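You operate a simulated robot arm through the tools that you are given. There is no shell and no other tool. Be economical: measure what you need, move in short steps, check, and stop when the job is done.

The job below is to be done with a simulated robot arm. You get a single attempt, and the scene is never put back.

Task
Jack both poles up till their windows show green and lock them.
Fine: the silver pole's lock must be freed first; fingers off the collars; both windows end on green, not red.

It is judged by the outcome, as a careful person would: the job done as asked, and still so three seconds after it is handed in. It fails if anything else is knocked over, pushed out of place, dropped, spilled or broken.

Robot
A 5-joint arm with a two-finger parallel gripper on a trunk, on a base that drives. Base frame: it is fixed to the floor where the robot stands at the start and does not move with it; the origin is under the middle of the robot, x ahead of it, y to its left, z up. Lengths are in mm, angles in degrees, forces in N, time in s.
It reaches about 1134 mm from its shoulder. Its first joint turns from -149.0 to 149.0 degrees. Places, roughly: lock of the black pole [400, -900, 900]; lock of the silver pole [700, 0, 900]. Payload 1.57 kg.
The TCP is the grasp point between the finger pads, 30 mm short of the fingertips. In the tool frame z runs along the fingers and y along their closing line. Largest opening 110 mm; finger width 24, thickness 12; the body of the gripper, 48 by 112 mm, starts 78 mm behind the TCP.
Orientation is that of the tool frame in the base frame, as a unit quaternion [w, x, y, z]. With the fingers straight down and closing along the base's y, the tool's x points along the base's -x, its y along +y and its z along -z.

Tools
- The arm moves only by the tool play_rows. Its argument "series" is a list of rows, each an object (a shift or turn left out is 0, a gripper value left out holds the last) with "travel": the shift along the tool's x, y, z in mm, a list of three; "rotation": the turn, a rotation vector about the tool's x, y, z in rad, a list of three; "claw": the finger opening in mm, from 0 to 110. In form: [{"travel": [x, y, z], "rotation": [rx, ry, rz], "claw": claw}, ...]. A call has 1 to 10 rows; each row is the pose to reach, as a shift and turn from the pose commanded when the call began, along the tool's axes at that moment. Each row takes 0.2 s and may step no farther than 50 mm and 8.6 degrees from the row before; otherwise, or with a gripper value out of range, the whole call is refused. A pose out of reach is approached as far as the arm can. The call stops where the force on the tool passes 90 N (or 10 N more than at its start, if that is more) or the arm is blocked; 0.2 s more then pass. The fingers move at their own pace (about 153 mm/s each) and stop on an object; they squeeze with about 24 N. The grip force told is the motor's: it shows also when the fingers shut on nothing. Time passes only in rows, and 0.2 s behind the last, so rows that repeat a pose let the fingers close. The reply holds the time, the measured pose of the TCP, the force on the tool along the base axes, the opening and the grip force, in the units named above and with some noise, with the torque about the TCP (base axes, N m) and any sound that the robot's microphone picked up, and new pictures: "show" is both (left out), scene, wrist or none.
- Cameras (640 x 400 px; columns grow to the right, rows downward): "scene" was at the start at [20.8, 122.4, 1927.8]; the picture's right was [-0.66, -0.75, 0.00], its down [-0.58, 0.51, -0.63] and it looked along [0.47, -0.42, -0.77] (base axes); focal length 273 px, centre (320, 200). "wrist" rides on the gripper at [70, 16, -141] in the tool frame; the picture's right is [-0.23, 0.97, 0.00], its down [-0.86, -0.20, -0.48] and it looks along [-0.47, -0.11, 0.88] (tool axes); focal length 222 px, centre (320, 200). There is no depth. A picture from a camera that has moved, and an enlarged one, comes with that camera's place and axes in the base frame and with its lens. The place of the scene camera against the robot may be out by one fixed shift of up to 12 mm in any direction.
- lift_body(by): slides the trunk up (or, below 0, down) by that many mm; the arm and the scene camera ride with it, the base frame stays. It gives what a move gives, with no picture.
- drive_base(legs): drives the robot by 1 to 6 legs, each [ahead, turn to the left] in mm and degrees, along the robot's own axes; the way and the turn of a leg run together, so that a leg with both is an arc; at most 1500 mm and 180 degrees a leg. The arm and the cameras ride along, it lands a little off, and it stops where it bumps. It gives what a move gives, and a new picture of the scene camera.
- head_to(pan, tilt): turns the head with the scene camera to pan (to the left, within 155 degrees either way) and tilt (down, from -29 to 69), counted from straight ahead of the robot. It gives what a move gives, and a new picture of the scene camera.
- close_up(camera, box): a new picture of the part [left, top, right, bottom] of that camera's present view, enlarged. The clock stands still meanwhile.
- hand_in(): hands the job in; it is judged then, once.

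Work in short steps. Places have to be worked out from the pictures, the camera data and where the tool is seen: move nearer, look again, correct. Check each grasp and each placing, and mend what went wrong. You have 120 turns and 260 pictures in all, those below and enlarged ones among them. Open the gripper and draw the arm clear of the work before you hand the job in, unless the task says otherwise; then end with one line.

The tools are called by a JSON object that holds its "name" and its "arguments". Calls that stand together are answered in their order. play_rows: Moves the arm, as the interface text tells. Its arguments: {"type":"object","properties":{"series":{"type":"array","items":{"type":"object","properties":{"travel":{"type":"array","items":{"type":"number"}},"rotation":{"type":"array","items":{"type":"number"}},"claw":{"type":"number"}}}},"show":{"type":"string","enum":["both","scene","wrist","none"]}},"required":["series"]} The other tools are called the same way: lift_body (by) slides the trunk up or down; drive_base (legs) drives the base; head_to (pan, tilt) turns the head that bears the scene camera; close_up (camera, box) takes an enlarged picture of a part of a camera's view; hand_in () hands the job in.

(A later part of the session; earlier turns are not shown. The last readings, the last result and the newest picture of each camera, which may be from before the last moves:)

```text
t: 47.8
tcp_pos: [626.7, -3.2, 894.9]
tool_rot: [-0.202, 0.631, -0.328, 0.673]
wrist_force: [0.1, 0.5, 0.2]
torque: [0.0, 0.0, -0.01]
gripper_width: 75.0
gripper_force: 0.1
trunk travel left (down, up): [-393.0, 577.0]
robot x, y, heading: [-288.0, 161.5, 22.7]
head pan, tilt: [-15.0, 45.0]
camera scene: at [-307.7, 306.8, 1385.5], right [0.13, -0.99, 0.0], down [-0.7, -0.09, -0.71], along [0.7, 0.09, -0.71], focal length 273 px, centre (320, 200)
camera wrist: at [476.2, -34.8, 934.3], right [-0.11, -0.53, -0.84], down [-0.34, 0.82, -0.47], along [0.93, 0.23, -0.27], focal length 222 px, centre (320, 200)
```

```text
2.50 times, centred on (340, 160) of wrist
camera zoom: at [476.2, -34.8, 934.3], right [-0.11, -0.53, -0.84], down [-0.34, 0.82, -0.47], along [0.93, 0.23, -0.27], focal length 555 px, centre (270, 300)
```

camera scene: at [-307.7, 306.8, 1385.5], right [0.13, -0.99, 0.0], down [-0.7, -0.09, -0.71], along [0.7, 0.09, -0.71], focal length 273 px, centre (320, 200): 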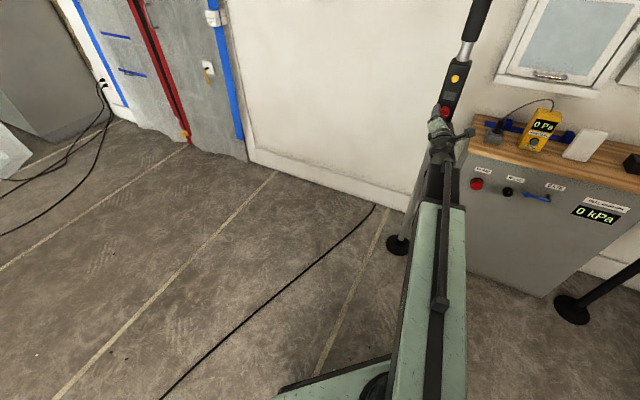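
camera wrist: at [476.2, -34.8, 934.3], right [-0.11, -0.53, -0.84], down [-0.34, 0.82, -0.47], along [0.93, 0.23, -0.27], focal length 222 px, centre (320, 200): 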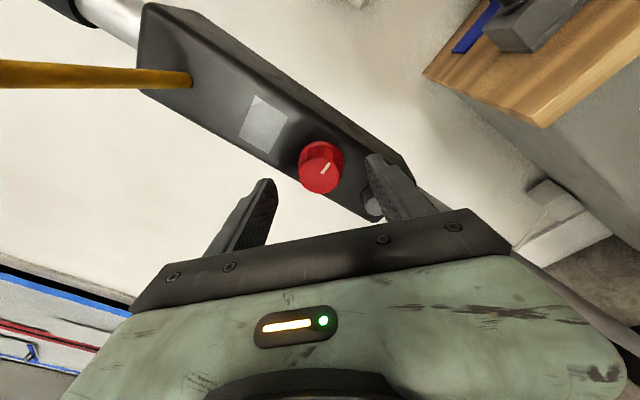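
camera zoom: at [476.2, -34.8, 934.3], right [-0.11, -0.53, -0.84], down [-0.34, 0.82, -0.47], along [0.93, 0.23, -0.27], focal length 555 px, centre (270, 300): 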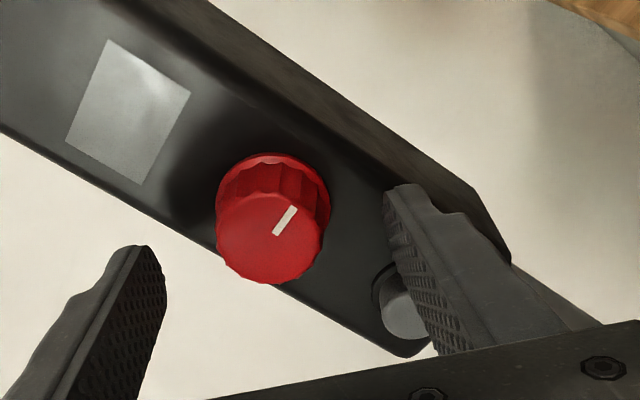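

Alignment is good. Advance 30 mm and close on the knob.

{"name": "play_rows", "arguments": {"series": [{"travel": [0, 0, 15]}, {"travel": [0, 0, 29]}, {"travel": [0, 0, 29], "claw": 30}, {"travel": [0, 0, 29], "claw": 30}, {"travel": [0, 0, 29], "claw": 30}], "show": "wrist"}}

```text
t: 48.5
tcp_pos: [647.9, -7.9, 893.9]
tool_rot: [-0.204, 0.631, -0.33, 0.672]
wrist_force: [-62.7, -3.1, -46.5]
torque: [1.85, 2.19, -2.52]
gripper_width: 69.3
gripper_force: 21.8
trunk travel left (down, up): [-393.0, 577.0]
robot x, y, heading: [-288.8, 162.0, 23.0]
head pan, tilt: [-15.0, 45.0]
stopped in row 3: the force on the tool passed its limit at 112 N (the readings are from after the stop); the commanded pose is now the measured one
camera wrist: at [498.1, -42.1, 932.7], right [-0.11, -0.52, -0.84], down [-0.34, 0.82, -0.46], along [0.93, 0.23, -0.27], focal length 222 px, centre (320, 200)
```

wrist: 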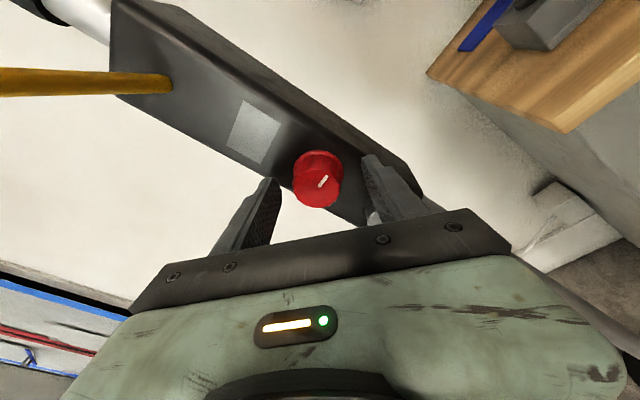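

Fingertips reached the box face (x≈678). I back off 8 mm, release, and look before closing.

{"name": "play_rows", "arguments": {"series": [{"travel": [0, 0, -8], "claw": 75}, {"travel": [0, 0, -8], "claw": 75}], "show": "none"}}

{"name": "close_up", "arguments": {"camera": "wrist", "box": [220, 80, 460, 240]}}

{"name": "close_up", "arguments": {"camera": "scene", "box": [410, 60, 490, 150]}}

```text
t: 49.1
tcp_pos: [644.5, -4.5, 895.2]
tool_rot: [-0.203, 0.632, -0.328, 0.672]
wrist_force: [0.4, 0.3, 0.4]
torque: [0.04, 0.0, -0.02]
gripper_width: 75.0
gripper_force: 0.0
trunk travel left (down, up): [-393.0, 577.0]
robot x, y, heading: [-287.5, 158.5, 22.6]
head pan, tilt: [-15.0, 45.0]
```

```text
2.50 times, centred on (340, 160) of wrist
camera zoom: at [494.1, -37.8, 934.2], right [-0.11, -0.53, -0.84], down [-0.34, 0.82, -0.47], along [0.93, 0.24, -0.27], focal length 555 px, centre (270, 300)
```

zoom: 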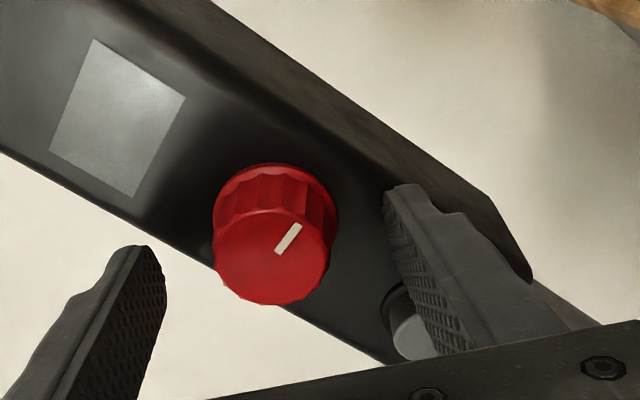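

```text
4.44 times, centred on (450, 105) of scene
camera zoom: at [-307.9, 306.7, 1385.7], right [0.13, -0.99, 0.0], down [-0.7, -0.09, -0.71], along [0.7, 0.09, -0.71], focal length 1213 px, centre (-258, 622)
```

zoom: 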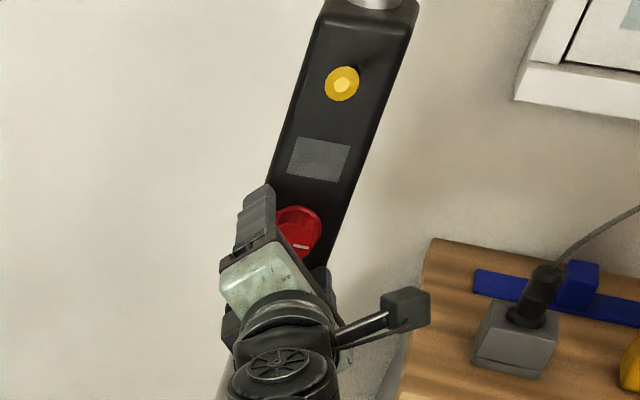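

Knob front is at x≈654, fingertips ~20 mm past it and off the face. Close on the knob.

{"name": "play_rows", "arguments": {"series": [{"claw": 30}, {"claw": 30}, {"claw": 30}], "show": "wrist"}}

```text
t: 49.9
tcp_pos: [644.8, -6.2, 892.9]
tool_rot: [-0.203, 0.632, -0.328, 0.672]
wrist_force: [-1.5, -3.5, -4.5]
torque: [0.21, 0.59, -0.6]
gripper_width: 38.2
gripper_force: 43.3
trunk travel left (down, up): [-393.0, 577.0]
robot x, y, heading: [-289.1, 164.0, 22.8]
head pan, tilt: [-15.0, 45.0]
camera wrist: at [493.8, -38.6, 933.6], right [-0.11, -0.53, -0.84], down [-0.34, 0.82, -0.47], along [0.93, 0.24, -0.27], focal length 222 px, centre (320, 200)
```

wrist: 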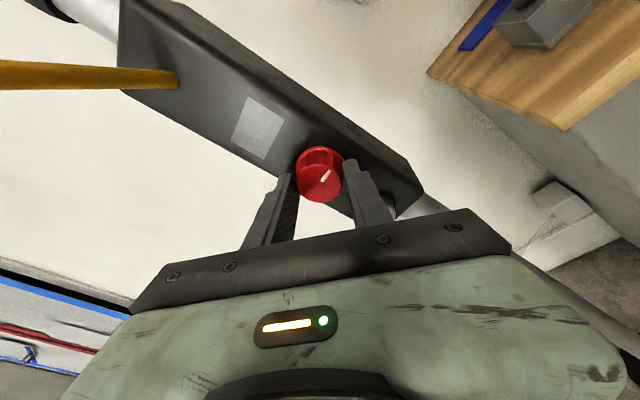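

Knob is gripped (38 mm). Turn it counter-clockwise (negative about tool z) toward the black pole's "free" position.

{"name": "play_rows", "arguments": {"series": [{"rotation": [0, 0, -0.13]}, {"rotation": [0, 0, -0.26]}, {"rotation": [0, 0, -0.39]}, {"rotation": [0, 0, -0.52]}, {"rotation": [0, 0, -0.65]}, {"rotation": [0, 0, -0.785]}], "show": "wrist"}}

```text
t: 51.3
tcp_pos: [644.9, -6.2, 894.2]
tool_rot: [0.07, 0.709, -0.062, 0.699]
wrist_force: [-7.6, -11.0, -9.5]
torque: [0.35, 1.1, -0.97]
gripper_width: 39.0
gripper_force: 44.0
trunk travel left (down, up): [-393.0, 577.0]
robot x, y, heading: [-288.0, 162.3, 22.7]
head pan, tilt: [-15.0, 45.0]
camera wrist: at [502.3, 4.7, 964.9], right [-0.18, -0.96, -0.21], down [-0.45, 0.28, -0.85], along [0.88, -0.06, -0.48], focal length 222 px, centre (320, 200)
```

wrist: 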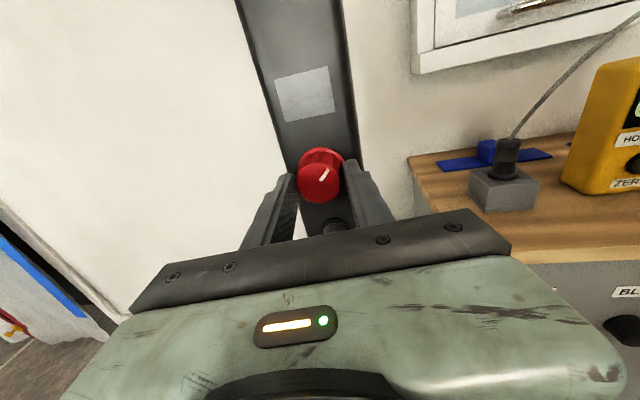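

It turns with the grip (mark now at ~45°). Continue the other 45°.

{"name": "play_rows", "arguments": {"series": [{"rotation": [0, 0, -0.13]}, {"rotation": [0, 0, -0.26]}, {"rotation": [0, 0, -0.39]}, {"rotation": [0, 0, -0.52]}, {"rotation": [0, 0, -0.65]}, {"rotation": [0, 0, -0.785]}], "show": "wrist"}}

{"name": "close_up", "arguments": {"camera": "wrist", "box": [250, 80, 410, 240]}}

```text
t: 52.7
tcp_pos: [643.9, -6.5, 895.4]
tool_rot: [0.332, 0.678, 0.214, 0.619]
wrist_force: [1.0, -15.2, 4.7]
torque: [0.28, 0.14, -1.46]
gripper_width: 38.0
gripper_force: 43.9
trunk travel left (down, up): [-393.0, 577.0]
robot x, y, heading: [-288.5, 159.4, 22.9]
head pan, tilt: [-15.0, 45.0]
camera wrist: at [511.3, 57.8, 956.1], right [-0.15, -0.83, 0.54], down [-0.57, -0.37, -0.73], along [0.81, -0.41, -0.41], focal length 222 px, centre (320, 200)
```

wrist: 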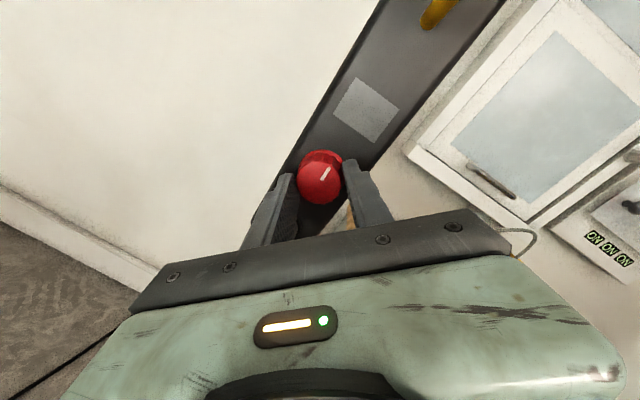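

```text
2.50 times, centred on (330, 160) of wrist
camera zoom: at [511.3, 57.8, 956.1], right [-0.15, -0.83, 0.54], down [-0.57, -0.37, -0.73], along [0.81, -0.41, -0.41], focal length 555 px, centre (295, 300)
```

zoom: 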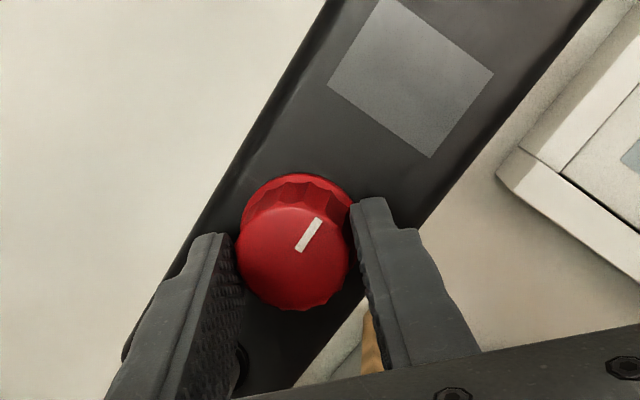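

The mark is now along the pole axis (up), like the black one. Open a little and withdraw.

{"name": "play_rows", "arguments": {"series": [{"claw": 58}, {"claw": 58}, {"travel": [0, 0, -30]}, {"travel": [0, 0, -60]}, {"travel": [0, 0, -90]}, {"travel": [0, 0, -130]}], "show": "both"}}

{"name": "close_up", "arguments": {"camera": "scene", "box": [410, 60, 490, 150]}}

```text
t: 54.1
tcp_pos: [516.4, 18.1, 895.0]
tool_rot: [0.331, 0.678, 0.215, 0.62]
wrist_force: [-0.8, -0.4, 0.5]
torque: [-0.05, -0.03, 0.01]
gripper_width: 58.1
gripper_force: 0.1
trunk travel left (down, up): [-393.0, 577.0]
robot x, y, heading: [-288.5, 162.7, 23.0]
head pan, tilt: [-15.0, 45.0]
camera scene: at [-307.7, 306.6, 1385.5], right [0.13, -0.99, 0.0], down [-0.7, -0.09, -0.71], along [0.7, 0.09, -0.71], focal length 273 px, centre (320, 200)
camera wrist: at [383.8, 82.9, 955.9], right [-0.15, -0.83, 0.54], down [-0.56, -0.38, -0.73], along [0.81, -0.41, -0.41], focal length 222 px, centre (320, 200)
```

scene: 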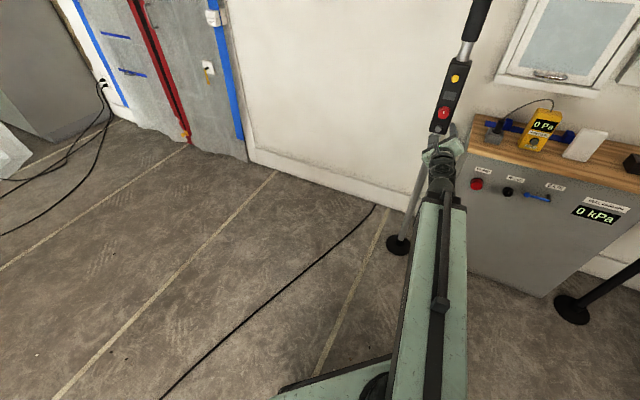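
wrist: 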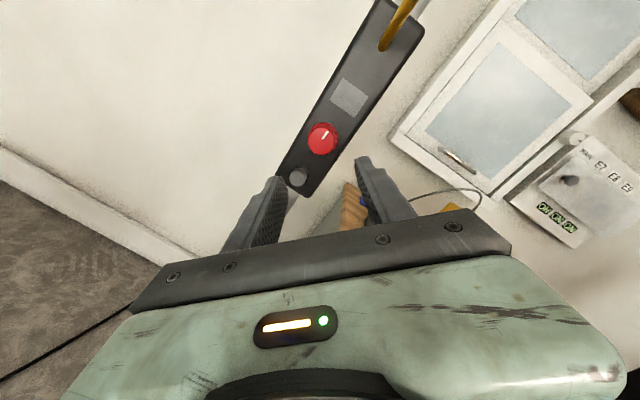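

```text
4.44 times, centred on (450, 105) of scene
camera zoom: at [-307.7, 306.6, 1385.5], right [0.13, -0.99, 0.0], down [-0.7, -0.09, -0.71], along [0.7, 0.09, -0.71], focal length 1213 px, centre (-258, 622)
```

zoom: 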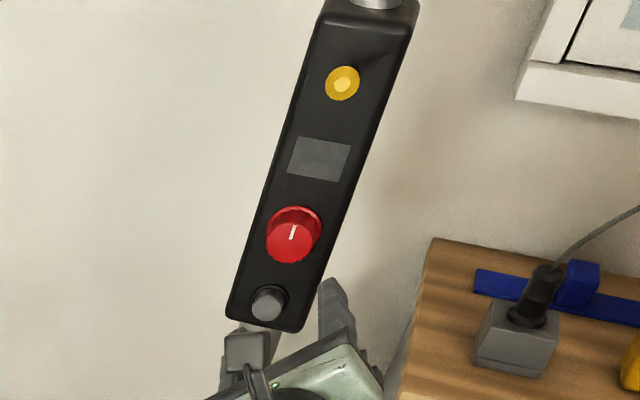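

Silver lock is freed. For the lever I'll cage it loosely between fingers closing vertically (spin to -90°) so I can stroke both ways. Moving up to staging in front of the lever tip (~(572,12,1055)).

{"name": "play_rows", "arguments": {"series": [{"travel": [0, 0, -24], "rotation": [0, 0, -0.131], "claw": 60}, {"travel": [27, 27, -24], "rotation": [0, 0, -0.262]}, {"travel": [55, 54, -24], "rotation": [0, 0, -0.393]}, {"travel": [83, 81, -24], "rotation": [0, 0, -0.524]}, {"travel": [110, 108, -24], "rotation": [0, 0, -0.655]}, {"travel": [110, 108, -24], "rotation": [0, 0, -0.785]}], "show": "both"}}

{"name": "close_up", "arguments": {"camera": "scene", "box": [410, 40, 490, 130]}}

```text
t: 55.5
tcp_pos: [503.5, 22.9, 895.3]
tool_rot: [0.544, 0.543, 0.458, 0.446]
wrist_force: [-0.3, 0.3, 0.2]
torque: [-0.02, -0.01, -0.01]
gripper_width: 59.7
gripper_force: 0.1
out of reach, approached as far as the arm can: row 1, 2, 3, 4, 5, 6
trunk travel left (down, up): [-393.0, 577.0]
robot x, y, heading: [-289.7, 165.6, 22.6]
head pan, tilt: [-15.0, 45.0]
camera scene: at [-308.0, 306.6, 1385.5], right [0.13, -0.99, 0.0], down [-0.7, -0.09, -0.71], along [0.7, 0.09, -0.71], focal length 273 px, centre (320, 200)
camera wrist: at [376.6, 116.7, 911.2], right [-0.03, -0.21, 0.98], down [-0.63, -0.76, -0.18], along [0.78, -0.62, -0.11], focal length 222 px, centre (320, 200)
```

scene: 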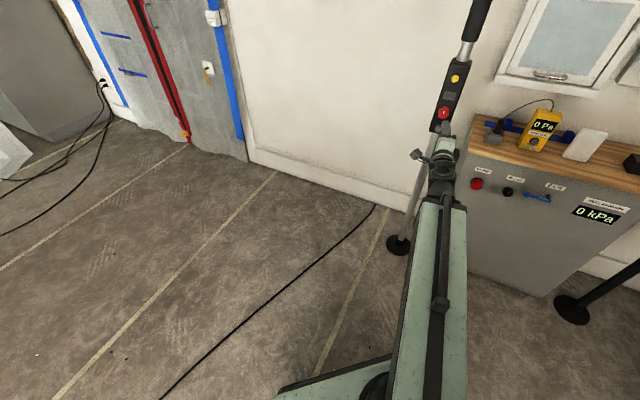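
wrist: 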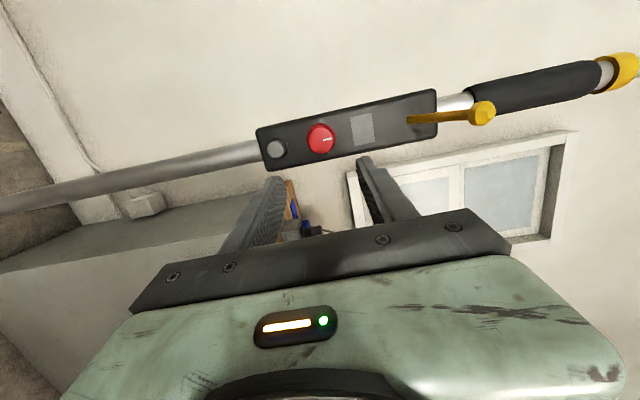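

```text
4.44 times, centred on (450, 85) of scene
camera zoom: at [-308.0, 306.6, 1385.5], right [0.13, -0.99, 0.0], down [-0.7, -0.09, -0.71], along [0.7, 0.09, -0.71], focal length 1213 px, centre (-258, 711)
```

zoom: 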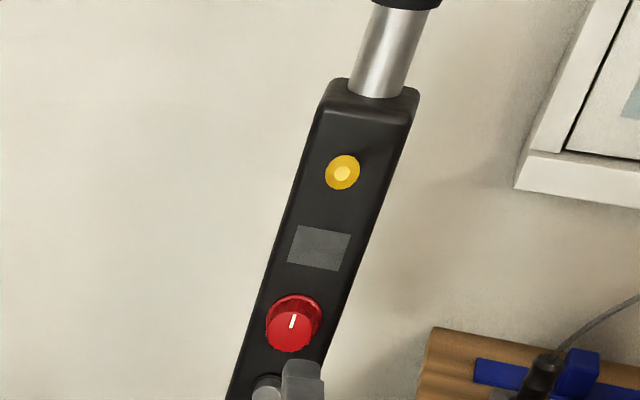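

The vertical part was refused because I also retracted; I try pure upward motion now.

{"name": "play_rows", "arguments": {"series": [{"travel": [0, 20, 0]}, {"travel": [0, 40, 0]}, {"travel": [0, 60, 0]}], "show": "none"}}

```text
t: 56.3
tcp_pos: [504.7, 23.2, 894.5]
tool_rot: [0.543, 0.544, 0.459, 0.446]
wrist_force: [0.8, 0.2, -0.2]
torque: [-0.02, 0.0, -0.02]
gripper_width: 59.8
gripper_force: 0.1
out of reach, approached as far as the arm can: row 1, 2, 3
trunk travel left (down, up): [-393.0, 577.0]
robot x, y, heading: [-288.3, 161.1, 22.7]
head pan, tilt: [-15.0, 45.0]
```

Arm can't move vertically at this fold; I raise by trunk to lever height, then advance with the fingers straddling the lever.

{"name": "lift_body", "arguments": {"by": 156}}

{"name": "play_rows", "arguments": {"series": [{"travel": [0, 0, 0]}], "show": "wrist"}}

{"name": "close_up", "arguments": {"camera": "scene", "box": [400, 90, 500, 190]}}

```text
t: 58.1
tcp_pos: [503.3, 21.7, 1049.9]
tool_rot: [0.543, 0.545, 0.458, 0.446]
wrist_force: [0.2, -0.2, -0.3]
torque: [0.0, 0.03, 0.0]
gripper_width: 59.8
gripper_force: 0.1
trunk travel left (down, up): [-549.0, 421.0]
robot x, y, heading: [-287.4, 158.7, 22.9]
head pan, tilt: [-15.0, 45.0]
```

```text
t: 58.5
tcp_pos: [503.3, 22.1, 1049.5]
tool_rot: [0.543, 0.545, 0.458, 0.445]
wrist_force: [0.4, -0.4, 0.1]
torque: [-0.01, 0.0, 0.0]
gripper_width: 60.1
gripper_force: 0.1
trunk travel left (down, up): [-549.0, 421.0]
robot x, y, heading: [-287.4, 161.5, 22.7]
head pan, tilt: [-15.0, 45.0]
camera wrist: at [377.1, 116.3, 1067.0], right [-0.03, -0.21, 0.98], down [-0.63, -0.75, -0.18], along [0.78, -0.62, -0.11], focal length 222 px, centre (320, 200)
```

wrist: 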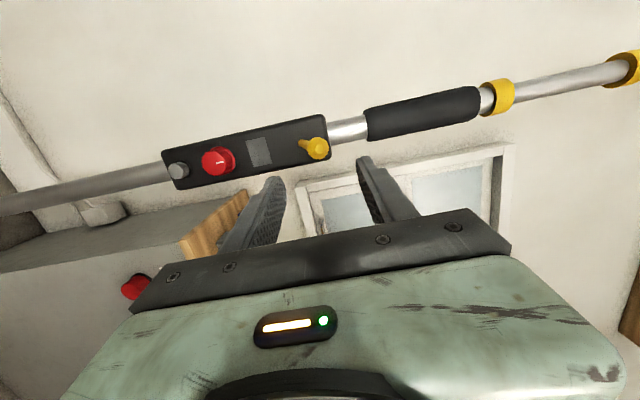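

```text
4.00 times, centred on (450, 140) of scene
camera zoom: at [-308.0, 306.6, 1541.5], right [0.13, -0.99, 0.0], down [-0.7, -0.09, -0.71], along [0.7, 0.09, -0.71], focal length 1092 px, centre (-200, 440)
```

zoom: 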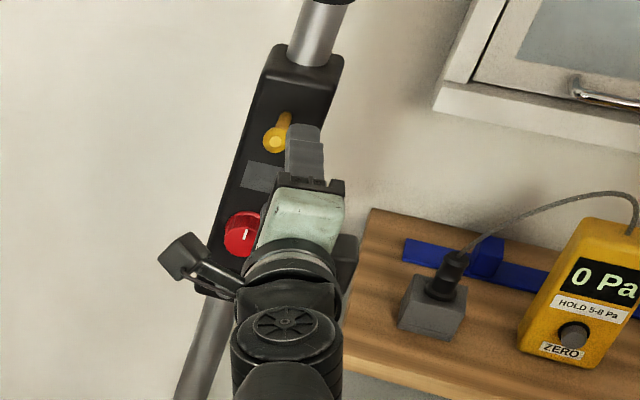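

Lever tip triangulates to ~(580,19,1051); I advance 85 mm with 6 mm left shift, straddling the lever.

{"name": "play_rows", "arguments": {"series": [{"travel": [6, 0, 20]}, {"travel": [6, 0, 42]}, {"travel": [6, 0, 64]}, {"travel": [6, 0, 85]}], "show": "both"}}

{"name": "close_up", "arguments": {"camera": "wrist", "box": [200, 60, 440, 240]}}

```text
t: 59.5
tcp_pos: [587.2, 13.0, 1050.4]
tool_rot: [0.543, 0.545, 0.458, 0.446]
wrist_force: [1.3, 0.0, -0.9]
torque: [-0.01, -0.02, 0.0]
gripper_width: 60.1
gripper_force: 0.1
trunk travel left (down, up): [-549.0, 421.0]
robot x, y, heading: [-289.4, 164.0, 22.9]
head pan, tilt: [-15.0, 45.0]
camera scene: at [-308.0, 306.6, 1541.5], right [0.13, -0.99, 0.0], down [-0.7, -0.09, -0.71], along [0.7, 0.09, -0.71], focal length 273 px, centre (320, 200)
camera wrist: at [461.3, 107.2, 1066.8], right [-0.03, -0.21, 0.98], down [-0.63, -0.75, -0.18], along [0.78, -0.62, -0.12], focal length 222 px, centre (320, 200)
```

scene: 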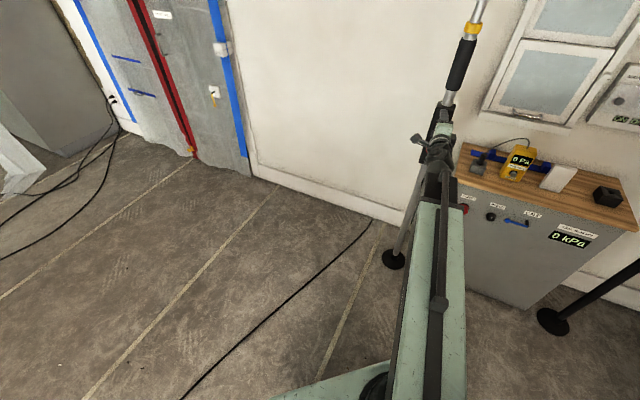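
wrist: 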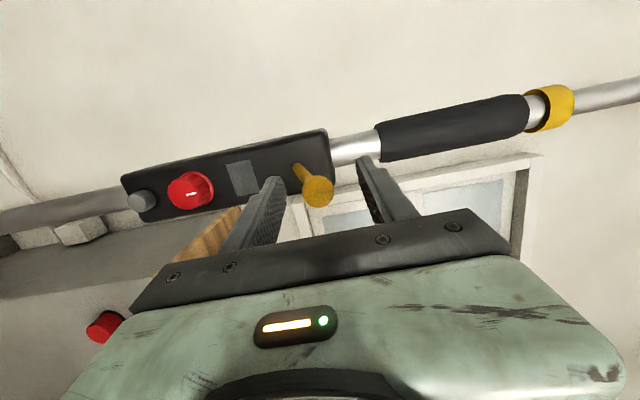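

```text
2.22 times, centred on (320, 150) of wrist
camera zoom: at [461.3, 107.2, 1066.8], right [-0.03, -0.21, 0.98], down [-0.63, -0.75, -0.18], along [0.78, -0.62, -0.12], focal length 494 px, centre (320, 311)
```

zoom: 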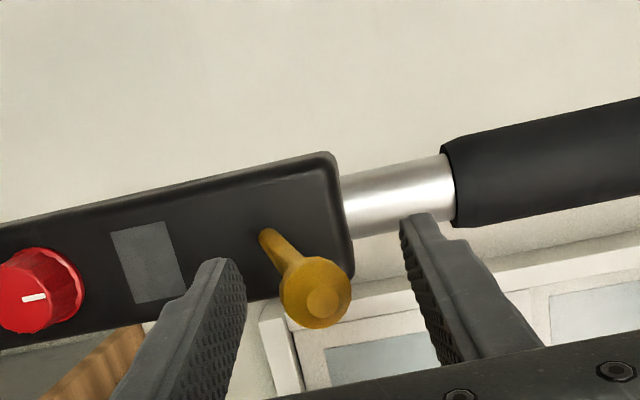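

Ball sits at the TCP between the fingers. I narrow to 44 mm and test a small vertical arm motion.

{"name": "play_rows", "arguments": {"series": [{"claw": 44}, {"travel": [0, -10, 0], "claw": 44}, {"travel": [0, -20, 0]}, {"travel": [0, -30, 0]}], "show": "wrist"}}

```text
t: 60.5
tcp_pos: [587.8, 12.6, 1050.9]
tool_rot: [0.542, 0.544, 0.459, 0.446]
wrist_force: [-0.1, 0.1, 0.6]
torque: [-0.02, 0.01, 0.02]
gripper_width: 44.1
gripper_force: 0.0
out of reach, approached as far as the arm can: row 2, 3, 4
trunk travel left (down, up): [-549.0, 421.0]
robot x, y, heading: [-287.6, 162.3, 22.6]
head pan, tilt: [-15.0, 45.0]
camera wrist: at [461.0, 107.4, 1066.8], right [-0.03, -0.21, 0.98], down [-0.63, -0.75, -0.18], along [0.78, -0.62, -0.12], focal length 222 px, centre (320, 200)
```

wrist: 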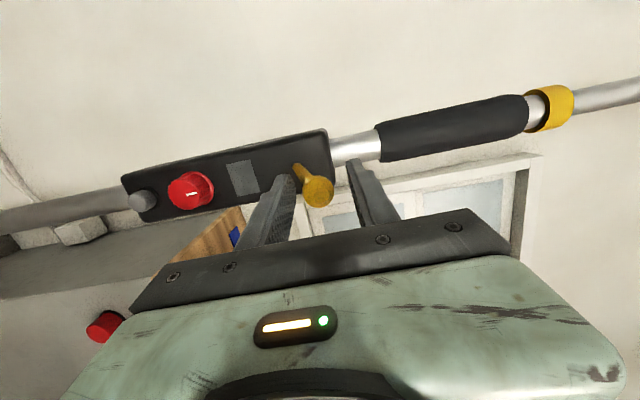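

Height comes only from the trunk (or tool tilt), so I stroke the lever with the trunk in small steps watching force.

{"name": "lift_body", "arguments": {"by": -20}}

{"name": "lift_body", "arguments": {"by": -10}}

{"name": "play_rows", "arguments": {"series": [{"travel": [0, 0, 0]}], "show": "wrist"}}

```text
t: 61.2
tcp_pos: [587.2, 12.5, 1030.9]
tool_rot: [0.542, 0.546, 0.458, 0.445]
wrist_force: [0.0, -0.9, -0.1]
torque: [0.03, -0.02, -0.04]
gripper_width: 44.5
gripper_force: 0.1
trunk travel left (down, up): [-529.0, 441.0]
robot x, y, heading: [-289.0, 160.6, 22.7]
head pan, tilt: [-15.0, 45.0]
```

```text
t: 61.8
tcp_pos: [588.4, 13.0, 1020.7]
tool_rot: [0.543, 0.545, 0.458, 0.445]
wrist_force: [-0.1, -0.9, 0.5]
torque: [-0.01, -0.01, 0.02]
gripper_width: 44.6
gripper_force: 0.3
trunk travel left (down, up): [-519.0, 451.0]
robot x, y, heading: [-285.1, 167.3, 22.8]
head pan, tilt: [-15.0, 45.0]
```

```text
t: 62.2
tcp_pos: [587.3, 12.4, 1019.8]
tool_rot: [0.543, 0.546, 0.458, 0.445]
wrist_force: [0.0, -0.2, 1.0]
torque: [-0.01, 0.0, 0.03]
gripper_width: 44.5
gripper_force: 1.1
trunk travel left (down, up): [-519.0, 451.0]
robot x, y, heading: [-287.1, 160.6, 22.6]
head pan, tilt: [-15.0, 45.0]
camera wrist: at [461.0, 107.5, 1036.8], right [-0.03, -0.21, 0.98], down [-0.63, -0.75, -0.18], along [0.78, -0.62, -0.12], focal length 222 px, centre (320, 200)
```

wrist: 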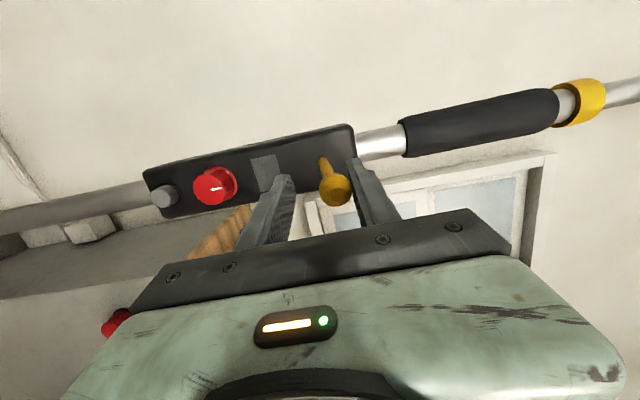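

The lever follows with low force. Continue down.

{"name": "lift_body", "arguments": {"by": -20}}

{"name": "lift_body", "arguments": {"by": -15}}

{"name": "play_rows", "arguments": {"series": [{"travel": [0, 0, 0]}], "show": "wrist"}}

{"name": "close_up", "arguments": {"camera": "wrist", "box": [200, 80, 440, 240]}}

```text
t: 62.9
tcp_pos: [586.9, 13.3, 999.9]
tool_rot: [0.543, 0.545, 0.458, 0.446]
wrist_force: [0.1, 1.0, 1.8]
torque: [0.02, 0.03, 0.03]
gripper_width: 45.0
gripper_force: 0.5
trunk travel left (down, up): [-499.0, 471.0]
robot x, y, heading: [-286.7, 159.2, 22.9]
head pan, tilt: [-15.0, 45.0]
```

```text
t: 63.5
tcp_pos: [586.6, 11.7, 984.9]
tool_rot: [0.542, 0.545, 0.459, 0.445]
wrist_force: [-0.1, 0.3, 2.6]
torque: [0.0, -0.08, -0.05]
gripper_width: 46.3
gripper_force: 1.1
trunk travel left (down, up): [-484.0, 486.0]
robot x, y, heading: [-287.2, 162.7, 22.7]
head pan, tilt: [-15.0, 45.0]
```

```text
t: 63.9
tcp_pos: [588.3, 12.3, 986.2]
tool_rot: [0.542, 0.545, 0.458, 0.446]
wrist_force: [0.1, 0.0, 2.2]
torque: [-0.02, -0.04, -0.02]
gripper_width: 46.3
gripper_force: 0.8
trunk travel left (down, up): [-484.0, 486.0]
robot x, y, heading: [-286.6, 165.3, 22.9]
head pan, tilt: [-15.0, 45.0]
camera wrist: at [460.7, 107.5, 1002.0], right [-0.03, -0.21, 0.98], down [-0.63, -0.75, -0.18], along [0.78, -0.62, -0.12], focal length 222 px, centre (320, 200)
```

wrist: 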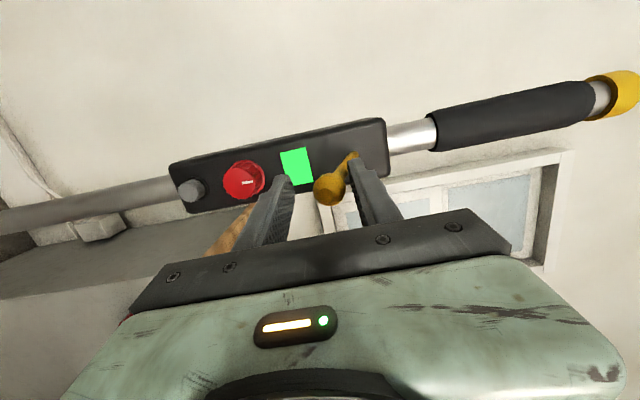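

```text
2.50 times, centred on (320, 160) of wrist
camera zoom: at [460.7, 107.5, 1002.0], right [-0.03, -0.21, 0.98], down [-0.63, -0.75, -0.18], along [0.78, -0.62, -0.12], focal length 555 px, centre (320, 300)
```

zoom: 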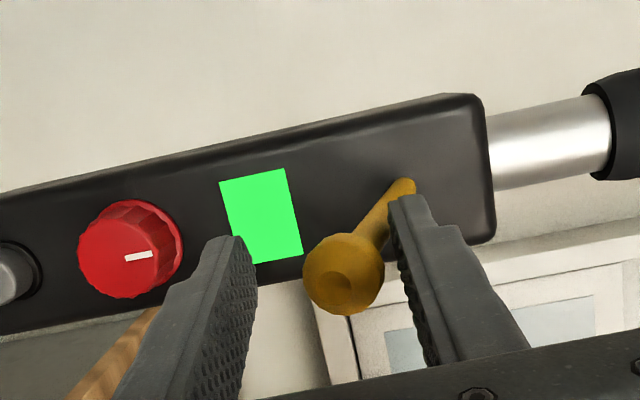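

Window is green after this stroke. I stop pumping, open the fingers and withdraw, checking that it stays green.

{"name": "play_rows", "arguments": {"series": [{"claw": 66}, {"claw": 66}], "show": "wrist"}}

```text
t: 64.5
tcp_pos: [587.8, 12.9, 986.7]
tool_rot: [0.543, 0.544, 0.458, 0.445]
wrist_force: [0.1, -0.5, 1.2]
torque: [0.0, 0.04, -0.01]
gripper_width: 67.4
gripper_force: 0.7
trunk travel left (down, up): [-484.0, 486.0]
robot x, y, heading: [-286.8, 160.6, 22.5]
head pan, tilt: [-15.0, 45.0]
camera wrist: at [460.9, 107.5, 1001.8], right [-0.03, -0.21, 0.98], down [-0.63, -0.75, -0.18], along [0.78, -0.62, -0.12], focal length 222 px, centre (320, 200)
```

wrist: 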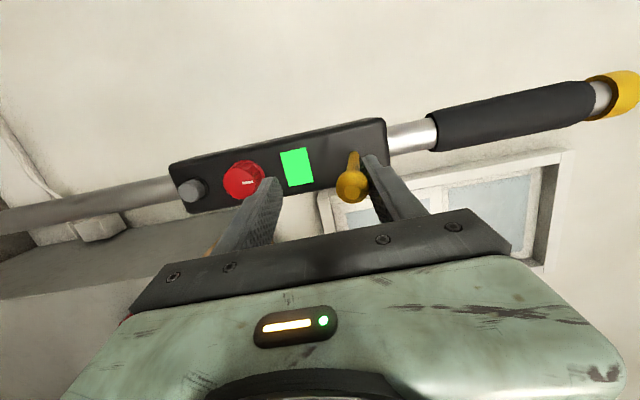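

The lever is sprung and follows the finger up. I raise the trunk to its rest height so it's free, then withdraw.

{"name": "lift_body", "arguments": {"by": 63}}

{"name": "play_rows", "arguments": {"series": [{"travel": [0, 0, -20]}, {"travel": [0, 0, -45]}, {"travel": [0, 0, -75]}], "show": "both"}}

```text
t: 65.5
tcp_pos: [589.3, 13.2, 1047.7]
tool_rot: [0.543, 0.544, 0.458, 0.445]
wrist_force: [-0.2, 0.4, 0.7]
torque: [-0.01, 0.0, -0.02]
gripper_width: 66.3
gripper_force: 0.0
trunk travel left (down, up): [-547.0, 423.0]
robot x, y, heading: [-287.3, 159.0, 22.6]
head pan, tilt: [-15.0, 45.0]
```

```text
t: 66.3
tcp_pos: [513.8, 26.7, 1049.8]
tool_rot: [0.543, 0.544, 0.458, 0.447]
wrist_force: [0.5, 0.1, -0.4]
torque: [-0.01, -0.03, 0.0]
gripper_width: 66.1
gripper_force: 0.0
trunk travel left (down, up): [-547.0, 423.0]
robot x, y, heading: [-290.6, 160.2, 22.5]
head pan, tilt: [-15.0, 45.0]
camera scene: at [-307.9, 306.6, 1539.5], right [0.13, -0.99, 0.0], down [-0.7, -0.09, -0.71], along [0.7, 0.09, -0.71], focal length 273 px, centre (320, 200)
camera wrist: at [387.2, 121.2, 1065.0], right [-0.03, -0.21, 0.98], down [-0.63, -0.75, -0.18], along [0.78, -0.62, -0.11], focal length 222 px, centre (320, 200)
```

scene: 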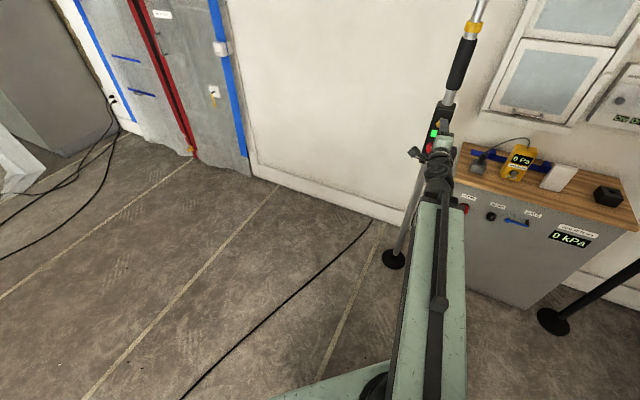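
wrist: 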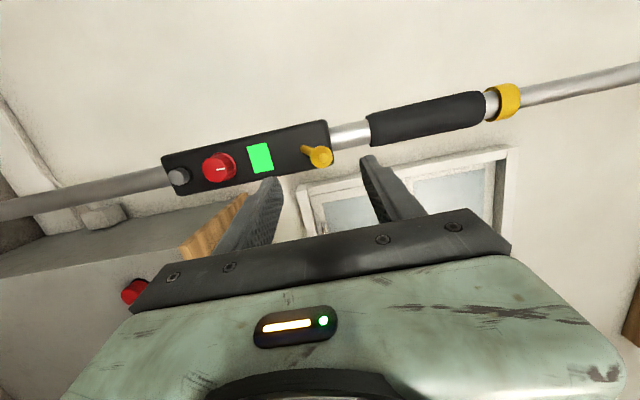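

Green holds and lever has returned. Now back down to the knob with spin -45° to lock it.

{"name": "lift_body", "arguments": {"by": -154}}

{"name": "play_rows", "arguments": {"series": [{"travel": [-3, 0, 0], "rotation": [0, 0, 0.131], "claw": 64}, {"travel": [-6, 0, 0], "rotation": [0, 0, 0.262]}, {"travel": [-10, 0, 10], "rotation": [0, 0, 0.393]}, {"travel": [-10, 0, 30], "rotation": [0, 0, 0.524]}, {"travel": [-10, 0, 50], "rotation": [0, 0, 0.655]}, {"travel": [-10, 0, 80], "rotation": [0, 0, 0.785]}], "show": "wrist"}}

{"name": "close_up", "arguments": {"camera": "wrist", "box": [220, 80, 460, 240]}}

```text
t: 68.1
tcp_pos: [513.9, 27.2, 893.7]
tool_rot: [0.544, 0.544, 0.457, 0.446]
wrist_force: [0.1, 0.4, -0.5]
torque: [-0.01, 0.02, -0.03]
gripper_width: 66.0
gripper_force: 0.0
trunk travel left (down, up): [-393.0, 577.0]
robot x, y, heading: [-286.3, 160.4, 22.8]
head pan, tilt: [-15.0, 45.0]
```

```text
t: 69.5
tcp_pos: [592.8, 2.6, 895.0]
tool_rot: [0.33, 0.679, 0.216, 0.619]
wrist_force: [-0.3, 0.6, -0.6]
torque: [0.03, -0.01, 0.01]
gripper_width: 64.0
gripper_force: 0.0
trunk travel left (down, up): [-393.0, 577.0]
robot x, y, heading: [-290.2, 159.9, 22.6]
head pan, tilt: [-15.0, 45.0]
camera wrist: at [460.4, 65.6, 955.9], right [-0.15, -0.83, 0.54], down [-0.57, -0.37, -0.73], along [0.81, -0.41, -0.42], focal length 222 px, centre (320, 200)
```

wrist: 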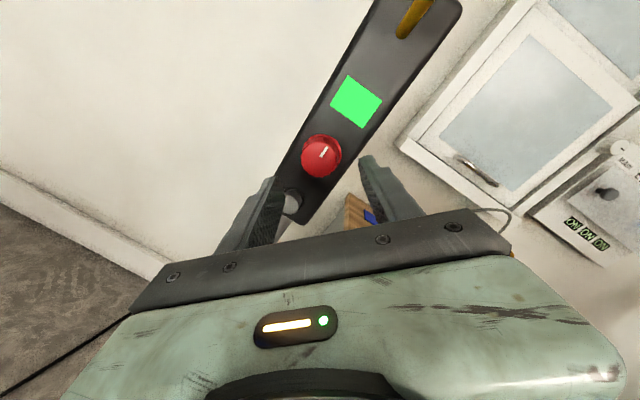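

```text
2.50 times, centred on (340, 160) of wrist
camera zoom: at [460.4, 65.6, 955.9], right [-0.15, -0.83, 0.54], down [-0.57, -0.37, -0.73], along [0.81, -0.41, -0.42], focal length 555 px, centre (270, 300)
```

zoom: 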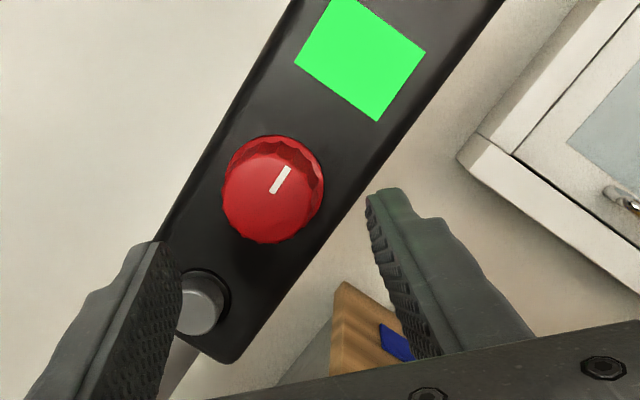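

Aligned as before. Advance 52 mm, grip, and turn clockwise 45°, then another 45°.

{"name": "play_rows", "arguments": {"series": [{"travel": [0, 0, 20], "claw": 60}, {"travel": [0, 0, 38]}, {"travel": [0, 0, 52]}, {"travel": [0, 0, 52], "claw": 30}, {"travel": [0, 0, 52], "claw": 30}, {"travel": [0, 0, 52], "claw": 30}], "show": "wrist"}}

```text
t: 70.9
tcp_pos: [643.9, -6.9, 894.5]
tool_rot: [0.331, 0.679, 0.215, 0.619]
wrist_force: [7.2, -1.5, 2.9]
torque: [-0.21, -0.63, -0.41]
gripper_width: 38.2
gripper_force: 43.8
trunk travel left (down, up): [-393.0, 577.0]
robot x, y, heading: [-286.4, 163.7, 22.6]
head pan, tilt: [-15.0, 45.0]
camera wrist: at [511.5, 56.4, 955.5], right [-0.15, -0.83, 0.54], down [-0.57, -0.37, -0.73], along [0.81, -0.41, -0.42], focal length 222 px, centre (320, 200)
```

wrist: 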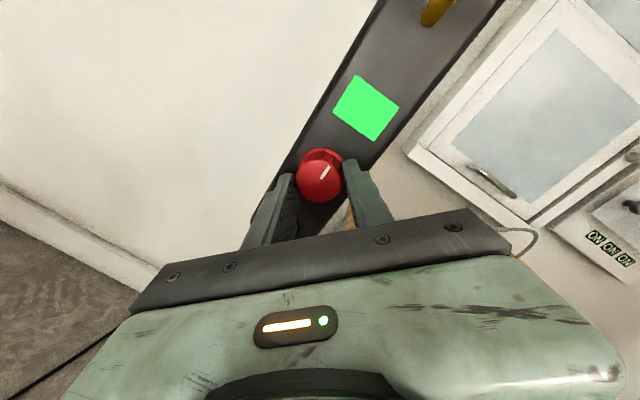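

Gripped. Turn clockwise 90° in two calls.

{"name": "play_rows", "arguments": {"series": [{"rotation": [0, 0, 0.13]}, {"rotation": [0, 0, 0.26]}, {"rotation": [0, 0, 0.39]}, {"rotation": [0, 0, 0.52]}, {"rotation": [0, 0, 0.65]}, {"rotation": [0, 0, 0.785]}], "show": "none"}}

{"name": "play_rows", "arguments": {"series": [{"rotation": [0, 0, 0.13]}, {"rotation": [0, 0, 0.26]}, {"rotation": [0, 0, 0.39]}, {"rotation": [0, 0, 0.52]}, {"rotation": [0, 0, 0.65]}, {"rotation": [0, 0, 0.785]}], "show": "wrist"}}

{"name": "close_up", "arguments": {"camera": "wrist", "box": [220, 80, 460, 240]}}

```text
t: 72.3
tcp_pos: [642.0, -6.5, 893.6]
tool_rot: [0.069, 0.71, -0.061, 0.698]
wrist_force: [-4.7, 10.8, -6.1]
torque: [-0.41, -1.06, -0.33]
gripper_width: 38.8
gripper_force: 44.0
trunk travel left (down, up): [-393.0, 577.0]
robot x, y, heading: [-287.1, 159.9, 22.6]
head pan, tilt: [-15.0, 45.0]
```

```text
t: 73.7
tcp_pos: [641.4, -5.7, 895.4]
tool_rot: [-0.206, 0.632, -0.328, 0.671]
wrist_force: [4.7, 19.7, 6.3]
torque: [-0.14, -0.42, -0.45]
gripper_width: 37.9
gripper_force: 43.9
trunk travel left (down, up): [-393.0, 577.0]
robot x, y, heading: [-290.6, 158.7, 22.5]
head pan, tilt: [-15.0, 45.0]
camera wrist: at [492.2, -39.2, 934.3], right [-0.11, -0.53, -0.84], down [-0.34, 0.82, -0.47], along [0.93, 0.24, -0.27], focal length 222 px, centre (320, 200)
```

wrist: 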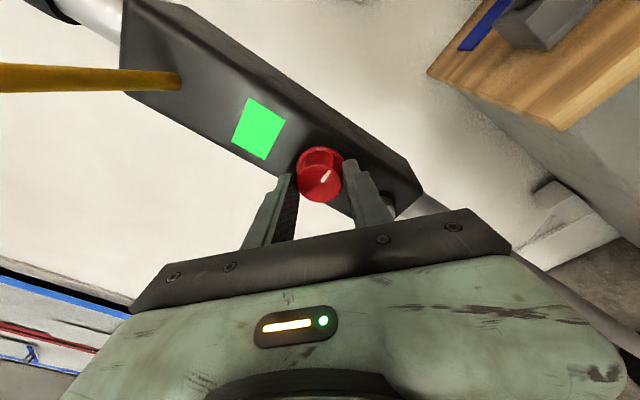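

```text
2.50 times, centred on (340, 160) of wrist
camera zoom: at [492.2, -39.2, 934.3], right [-0.11, -0.53, -0.84], down [-0.34, 0.82, -0.47], along [0.93, 0.24, -0.27], focal length 555 px, centre (270, 300)
```

zoom: 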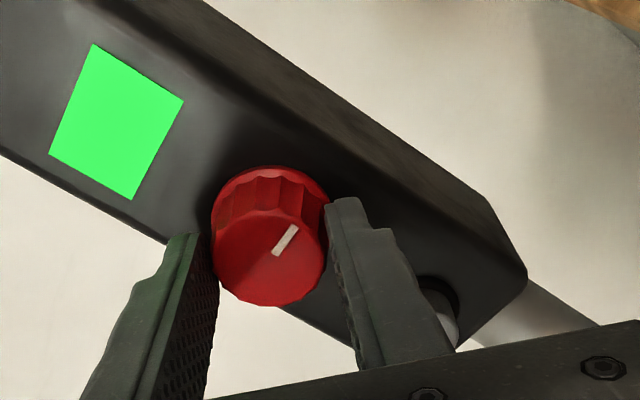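

Mark is back to the original locked position, window green. Release and withdraw.

{"name": "play_rows", "arguments": {"series": [{"claw": 58}, {"claw": 58}, {"travel": [0, 0, -30]}, {"travel": [0, 0, -60]}, {"travel": [0, 0, -90]}, {"travel": [0, 0, -125]}], "show": "none"}}

{"name": "close_up", "arguments": {"camera": "wrist", "box": [200, 40, 440, 220]}}

{"name": "close_up", "arguments": {"camera": "scene", "box": [400, 50, 500, 150]}}

```text
t: 75.1
tcp_pos: [519.8, 14.2, 895.5]
tool_rot: [-0.204, 0.632, -0.328, 0.672]
wrist_force: [0.3, 0.6, 0.2]
torque: [-0.02, -0.01, 0.02]
gripper_width: 58.1
gripper_force: 0.1
trunk travel left (down, up): [-393.0, 577.0]
robot x, y, heading: [-289.4, 161.6, 22.8]
head pan, tilt: [-15.0, 45.0]
```

```text
2.22 times, centred on (320, 130) of wrist
camera zoom: at [369.0, -19.1, 933.9], right [-0.11, -0.53, -0.84], down [-0.34, 0.82, -0.47], along [0.93, 0.24, -0.27], focal length 494 px, centre (320, 356)
```

zoom: 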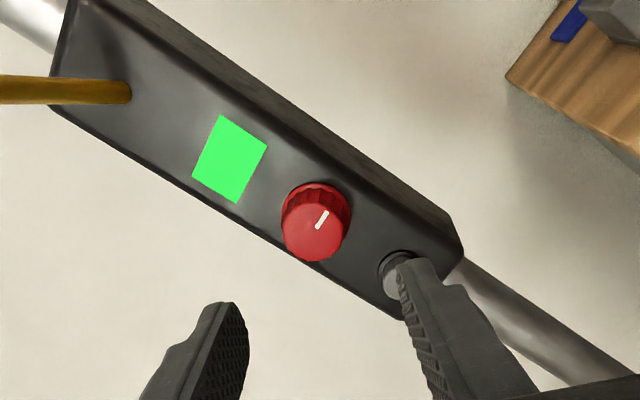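

```text
4.00 times, centred on (450, 100) of scene
camera zoom: at [-307.7, 306.6, 1385.5], right [0.13, -0.99, 0.0], down [-0.7, -0.09, -0.71], along [0.7, 0.09, -0.71], focal length 1092 px, centre (-200, 600)
```

zoom: 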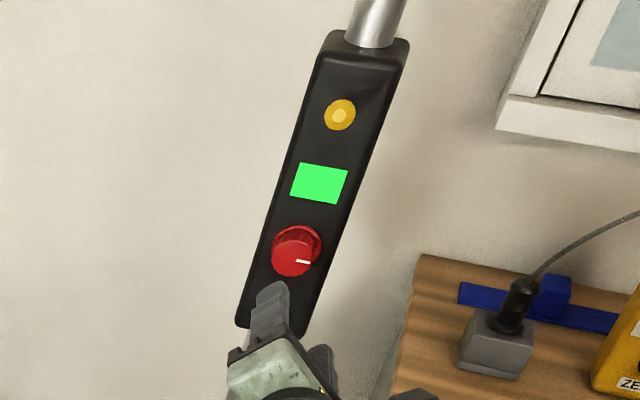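

Silver pole is done: green and locked. Next the black pole: back off straight, raise the trunk for clearance.

{"name": "drive_base", "arguments": {"legs": [[-430, 0]]}}

{"name": "lift_body", "arguments": {"by": 250}}

{"name": "head_to", "arguments": {"pan": -80, "tilt": 50}}

```text
t: 77.7
tcp_pos: [127.3, -148.5, 894.0]
tool_rot: [-0.204, 0.632, -0.328, 0.672]
wrist_force: [0.5, -0.4, -0.1]
torque: [0.01, -0.01, 0.03]
gripper_width: 58.0
gripper_force: 0.1
trunk travel left (down, up): [-393.0, 577.0]
robot x, y, heading: [-682.7, -1.8, 22.6]
head pan, tilt: [-15.0, 45.0]
camera scene: at [-701.4, 142.2, 1385.5], right [0.13, -0.99, 0.0], down [-0.7, -0.1, -0.71], along [0.7, 0.1, -0.71], focal length 273 px, centre (320, 200)
```

scene: 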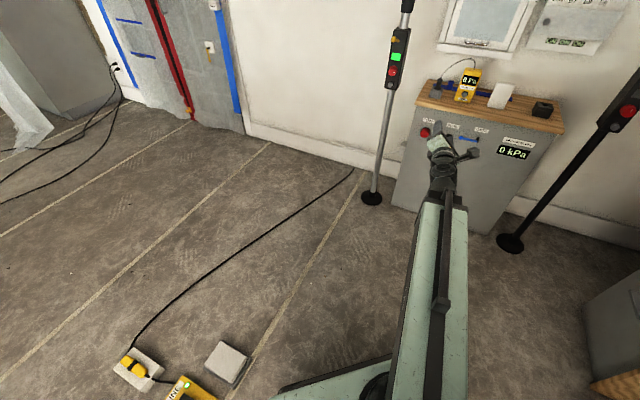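

```text
t: 80.3
tcp_pos: [126.3, -148.9, 1144.1]
tool_rot: [-0.203, 0.632, -0.327, 0.672]
wrist_force: [-0.3, 0.0, 0.9]
torque: [0.01, 0.0, -0.01]
gripper_width: 58.2
gripper_force: 0.1
trunk travel left (down, up): [-643.0, 327.0]
robot x, y, heading: [-681.2, -2.9, 22.9]
head pan, tilt: [-15.0, 45.0]
```

```text
t: 81.6
tcp_pos: [127.7, -148.7, 1144.5]
tool_rot: [-0.205, 0.632, -0.328, 0.672]
wrist_force: [-0.1, -0.3, -1.1]
torque: [-0.03, -0.02, -0.03]
gripper_width: 57.7
gripper_force: 0.1
trunk travel left (down, up): [-643.0, 327.0]
robot x, y, heading: [-685.8, -2.6, 22.5]
head pan, tilt: [-80.0, 50.0]
camera scene: at [-740.3, 66.5, 1628.6], right [-0.84, -0.54, 0.0], down [-0.41, 0.64, -0.64], along [0.35, -0.54, -0.77], focal length 273 px, centre (320, 200)
```

scene: 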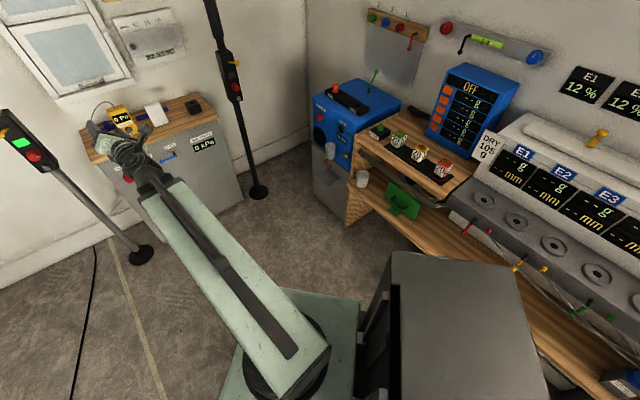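

Now test in-place turning with small legs to the right.

{"name": "drive_base", "arguments": {"legs": [[0, -4], [0, -4], [0, -4], [0, -4], [0, -4], [0, -4]]}}

```text
t: 84.8
tcp_pos: [-3.7, -467.0, 1144.8]
tool_rot: [-0.059, 0.55, -0.452, 0.7]
wrist_force: [0.5, 0.0, -0.9]
torque: [0.01, 0.03, -0.07]
gripper_width: 58.3
gripper_force: 0.1
trunk travel left (down, up): [-643.0, 327.0]
robot x, y, heading: [-680.9, 0.5, -0.7]
head pan, tilt: [-80.0, 50.0]
camera scene: at [-704.3, 88.1, 1628.6], right [-0.99, -0.16, 0.0], down [-0.12, 0.76, -0.64], along [0.1, -0.63, -0.77], focal length 273 px, centre (320, 200)
```

scene: 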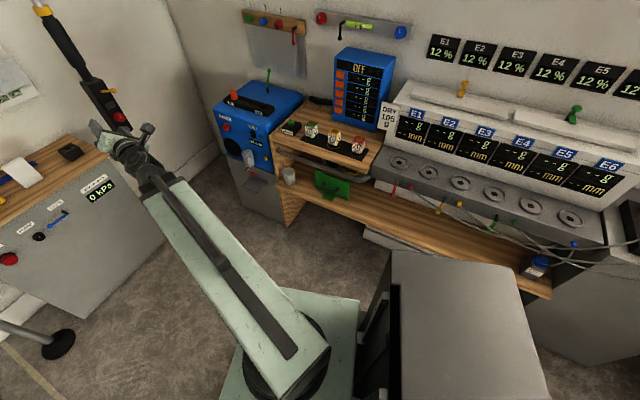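

Small turn legs work. Level the spin and swing the arm left in two arcs so it stays clear of the right-hand bench.

{"name": "play_rows", "arguments": {"series": [{"rotation": [0, 0, -0.131]}, {"rotation": [0, 0, -0.262]}, {"rotation": [0, 0, -0.393]}, {"rotation": [0, 0, -0.524]}, {"rotation": [0, 0, -0.655]}, {"rotation": [0, 0, -0.785]}], "show": "none"}}

{"name": "play_rows", "arguments": {"series": [{"travel": [0, -48.4, -1.4], "rotation": [0.059, 0, 0]}, {"travel": [0, -96.7, -5.7], "rotation": [0.118, 0, 0]}, {"travel": [0, -144.7, -12.9], "rotation": [0.177, 0, 0]}, {"travel": [0, -192.2, -22.8], "rotation": [0.236, 0, 0]}, {"travel": [0, -239, -35.5], "rotation": [0.295, 0, 0]}, {"travel": [0, -285, -51], "rotation": [0.354, 0, 0]}, {"travel": [0, -330, -69.2], "rotation": [0.413, 0, 0]}, {"travel": [0, -373.7, -89.9], "rotation": [0.472, 0, 0]}, {"travel": [0, -416.2, -113.1], "rotation": [0.531, 0, 0]}, {"travel": [0, -457.1, -138.8], "rotation": [0.59, 0, 0]}], "show": "none"}}

{"name": "play_rows", "arguments": {"series": [{"travel": [0, -48.4, -1.4], "rotation": [0.059, 0, 0]}, {"travel": [0, -96.7, -5.7], "rotation": [0.118, 0, 0]}, {"travel": [0, -144.7, -12.9], "rotation": [0.177, 0, 0]}, {"travel": [0, -192.2, -22.8], "rotation": [0.236, 0, 0]}, {"travel": [0, -239, -35.5], "rotation": [0.295, 0, 0]}, {"travel": [0, -285, -51], "rotation": [0.354, 0, 0]}, {"travel": [0, -330, -69.2], "rotation": [0.413, 0, 0]}, {"travel": [0, -373.7, -89.9], "rotation": [0.472, 0, 0]}, {"travel": [0, -416.2, -113.1], "rotation": [0.531, 0, 0]}, {"travel": [0, -457.1, -138.8], "rotation": [0.59, 0, 0]}], "show": "none"}}

```text
t: 86.2
tcp_pos: [-3.3, -467.7, 1143.9]
tool_rot: [0.213, 0.682, -0.206, 0.669]
wrist_force: [0.2, -0.2, 0.0]
torque: [0.0, 0.01, 0.0]
gripper_width: 58.3
gripper_force: 0.1
trunk travel left (down, up): [-643.0, 327.0]
robot x, y, heading: [-680.0, -0.3, -1.1]
head pan, tilt: [-80.0, 50.0]
```

```text
t: 88.4
tcp_pos: [142.2, -11.6, 1144.0]
tool_rot: [0.005, 0.715, -0.002, 0.699]
wrist_force: [-0.4, 0.3, -0.7]
torque: [0.01, 0.02, 0.04]
gripper_width: 58.2
gripper_force: 0.0
trunk travel left (down, up): [-643.0, 327.0]
robot x, y, heading: [-681.1, -2.1, -0.8]
head pan, tilt: [-80.0, 50.0]
```

```text
t: 90.6
tcp_pos: [18.3, 436.4, 1144.6]
tool_rot: [-0.209, 0.682, 0.207, 0.67]
wrist_force: [-0.3, 0.8, 0.5]
torque: [0.0, -0.03, -0.01]
gripper_width: 57.8
gripper_force: 0.0
out of reach, approached as far as the arm can: row 2, 3, 4, 5, 6, 7, 8, 9, 10
trunk travel left (down, up): [-643.0, 327.0]
robot x, y, heading: [-681.2, -1.5, -0.9]
head pan, tilt: [-80.0, 50.0]
```

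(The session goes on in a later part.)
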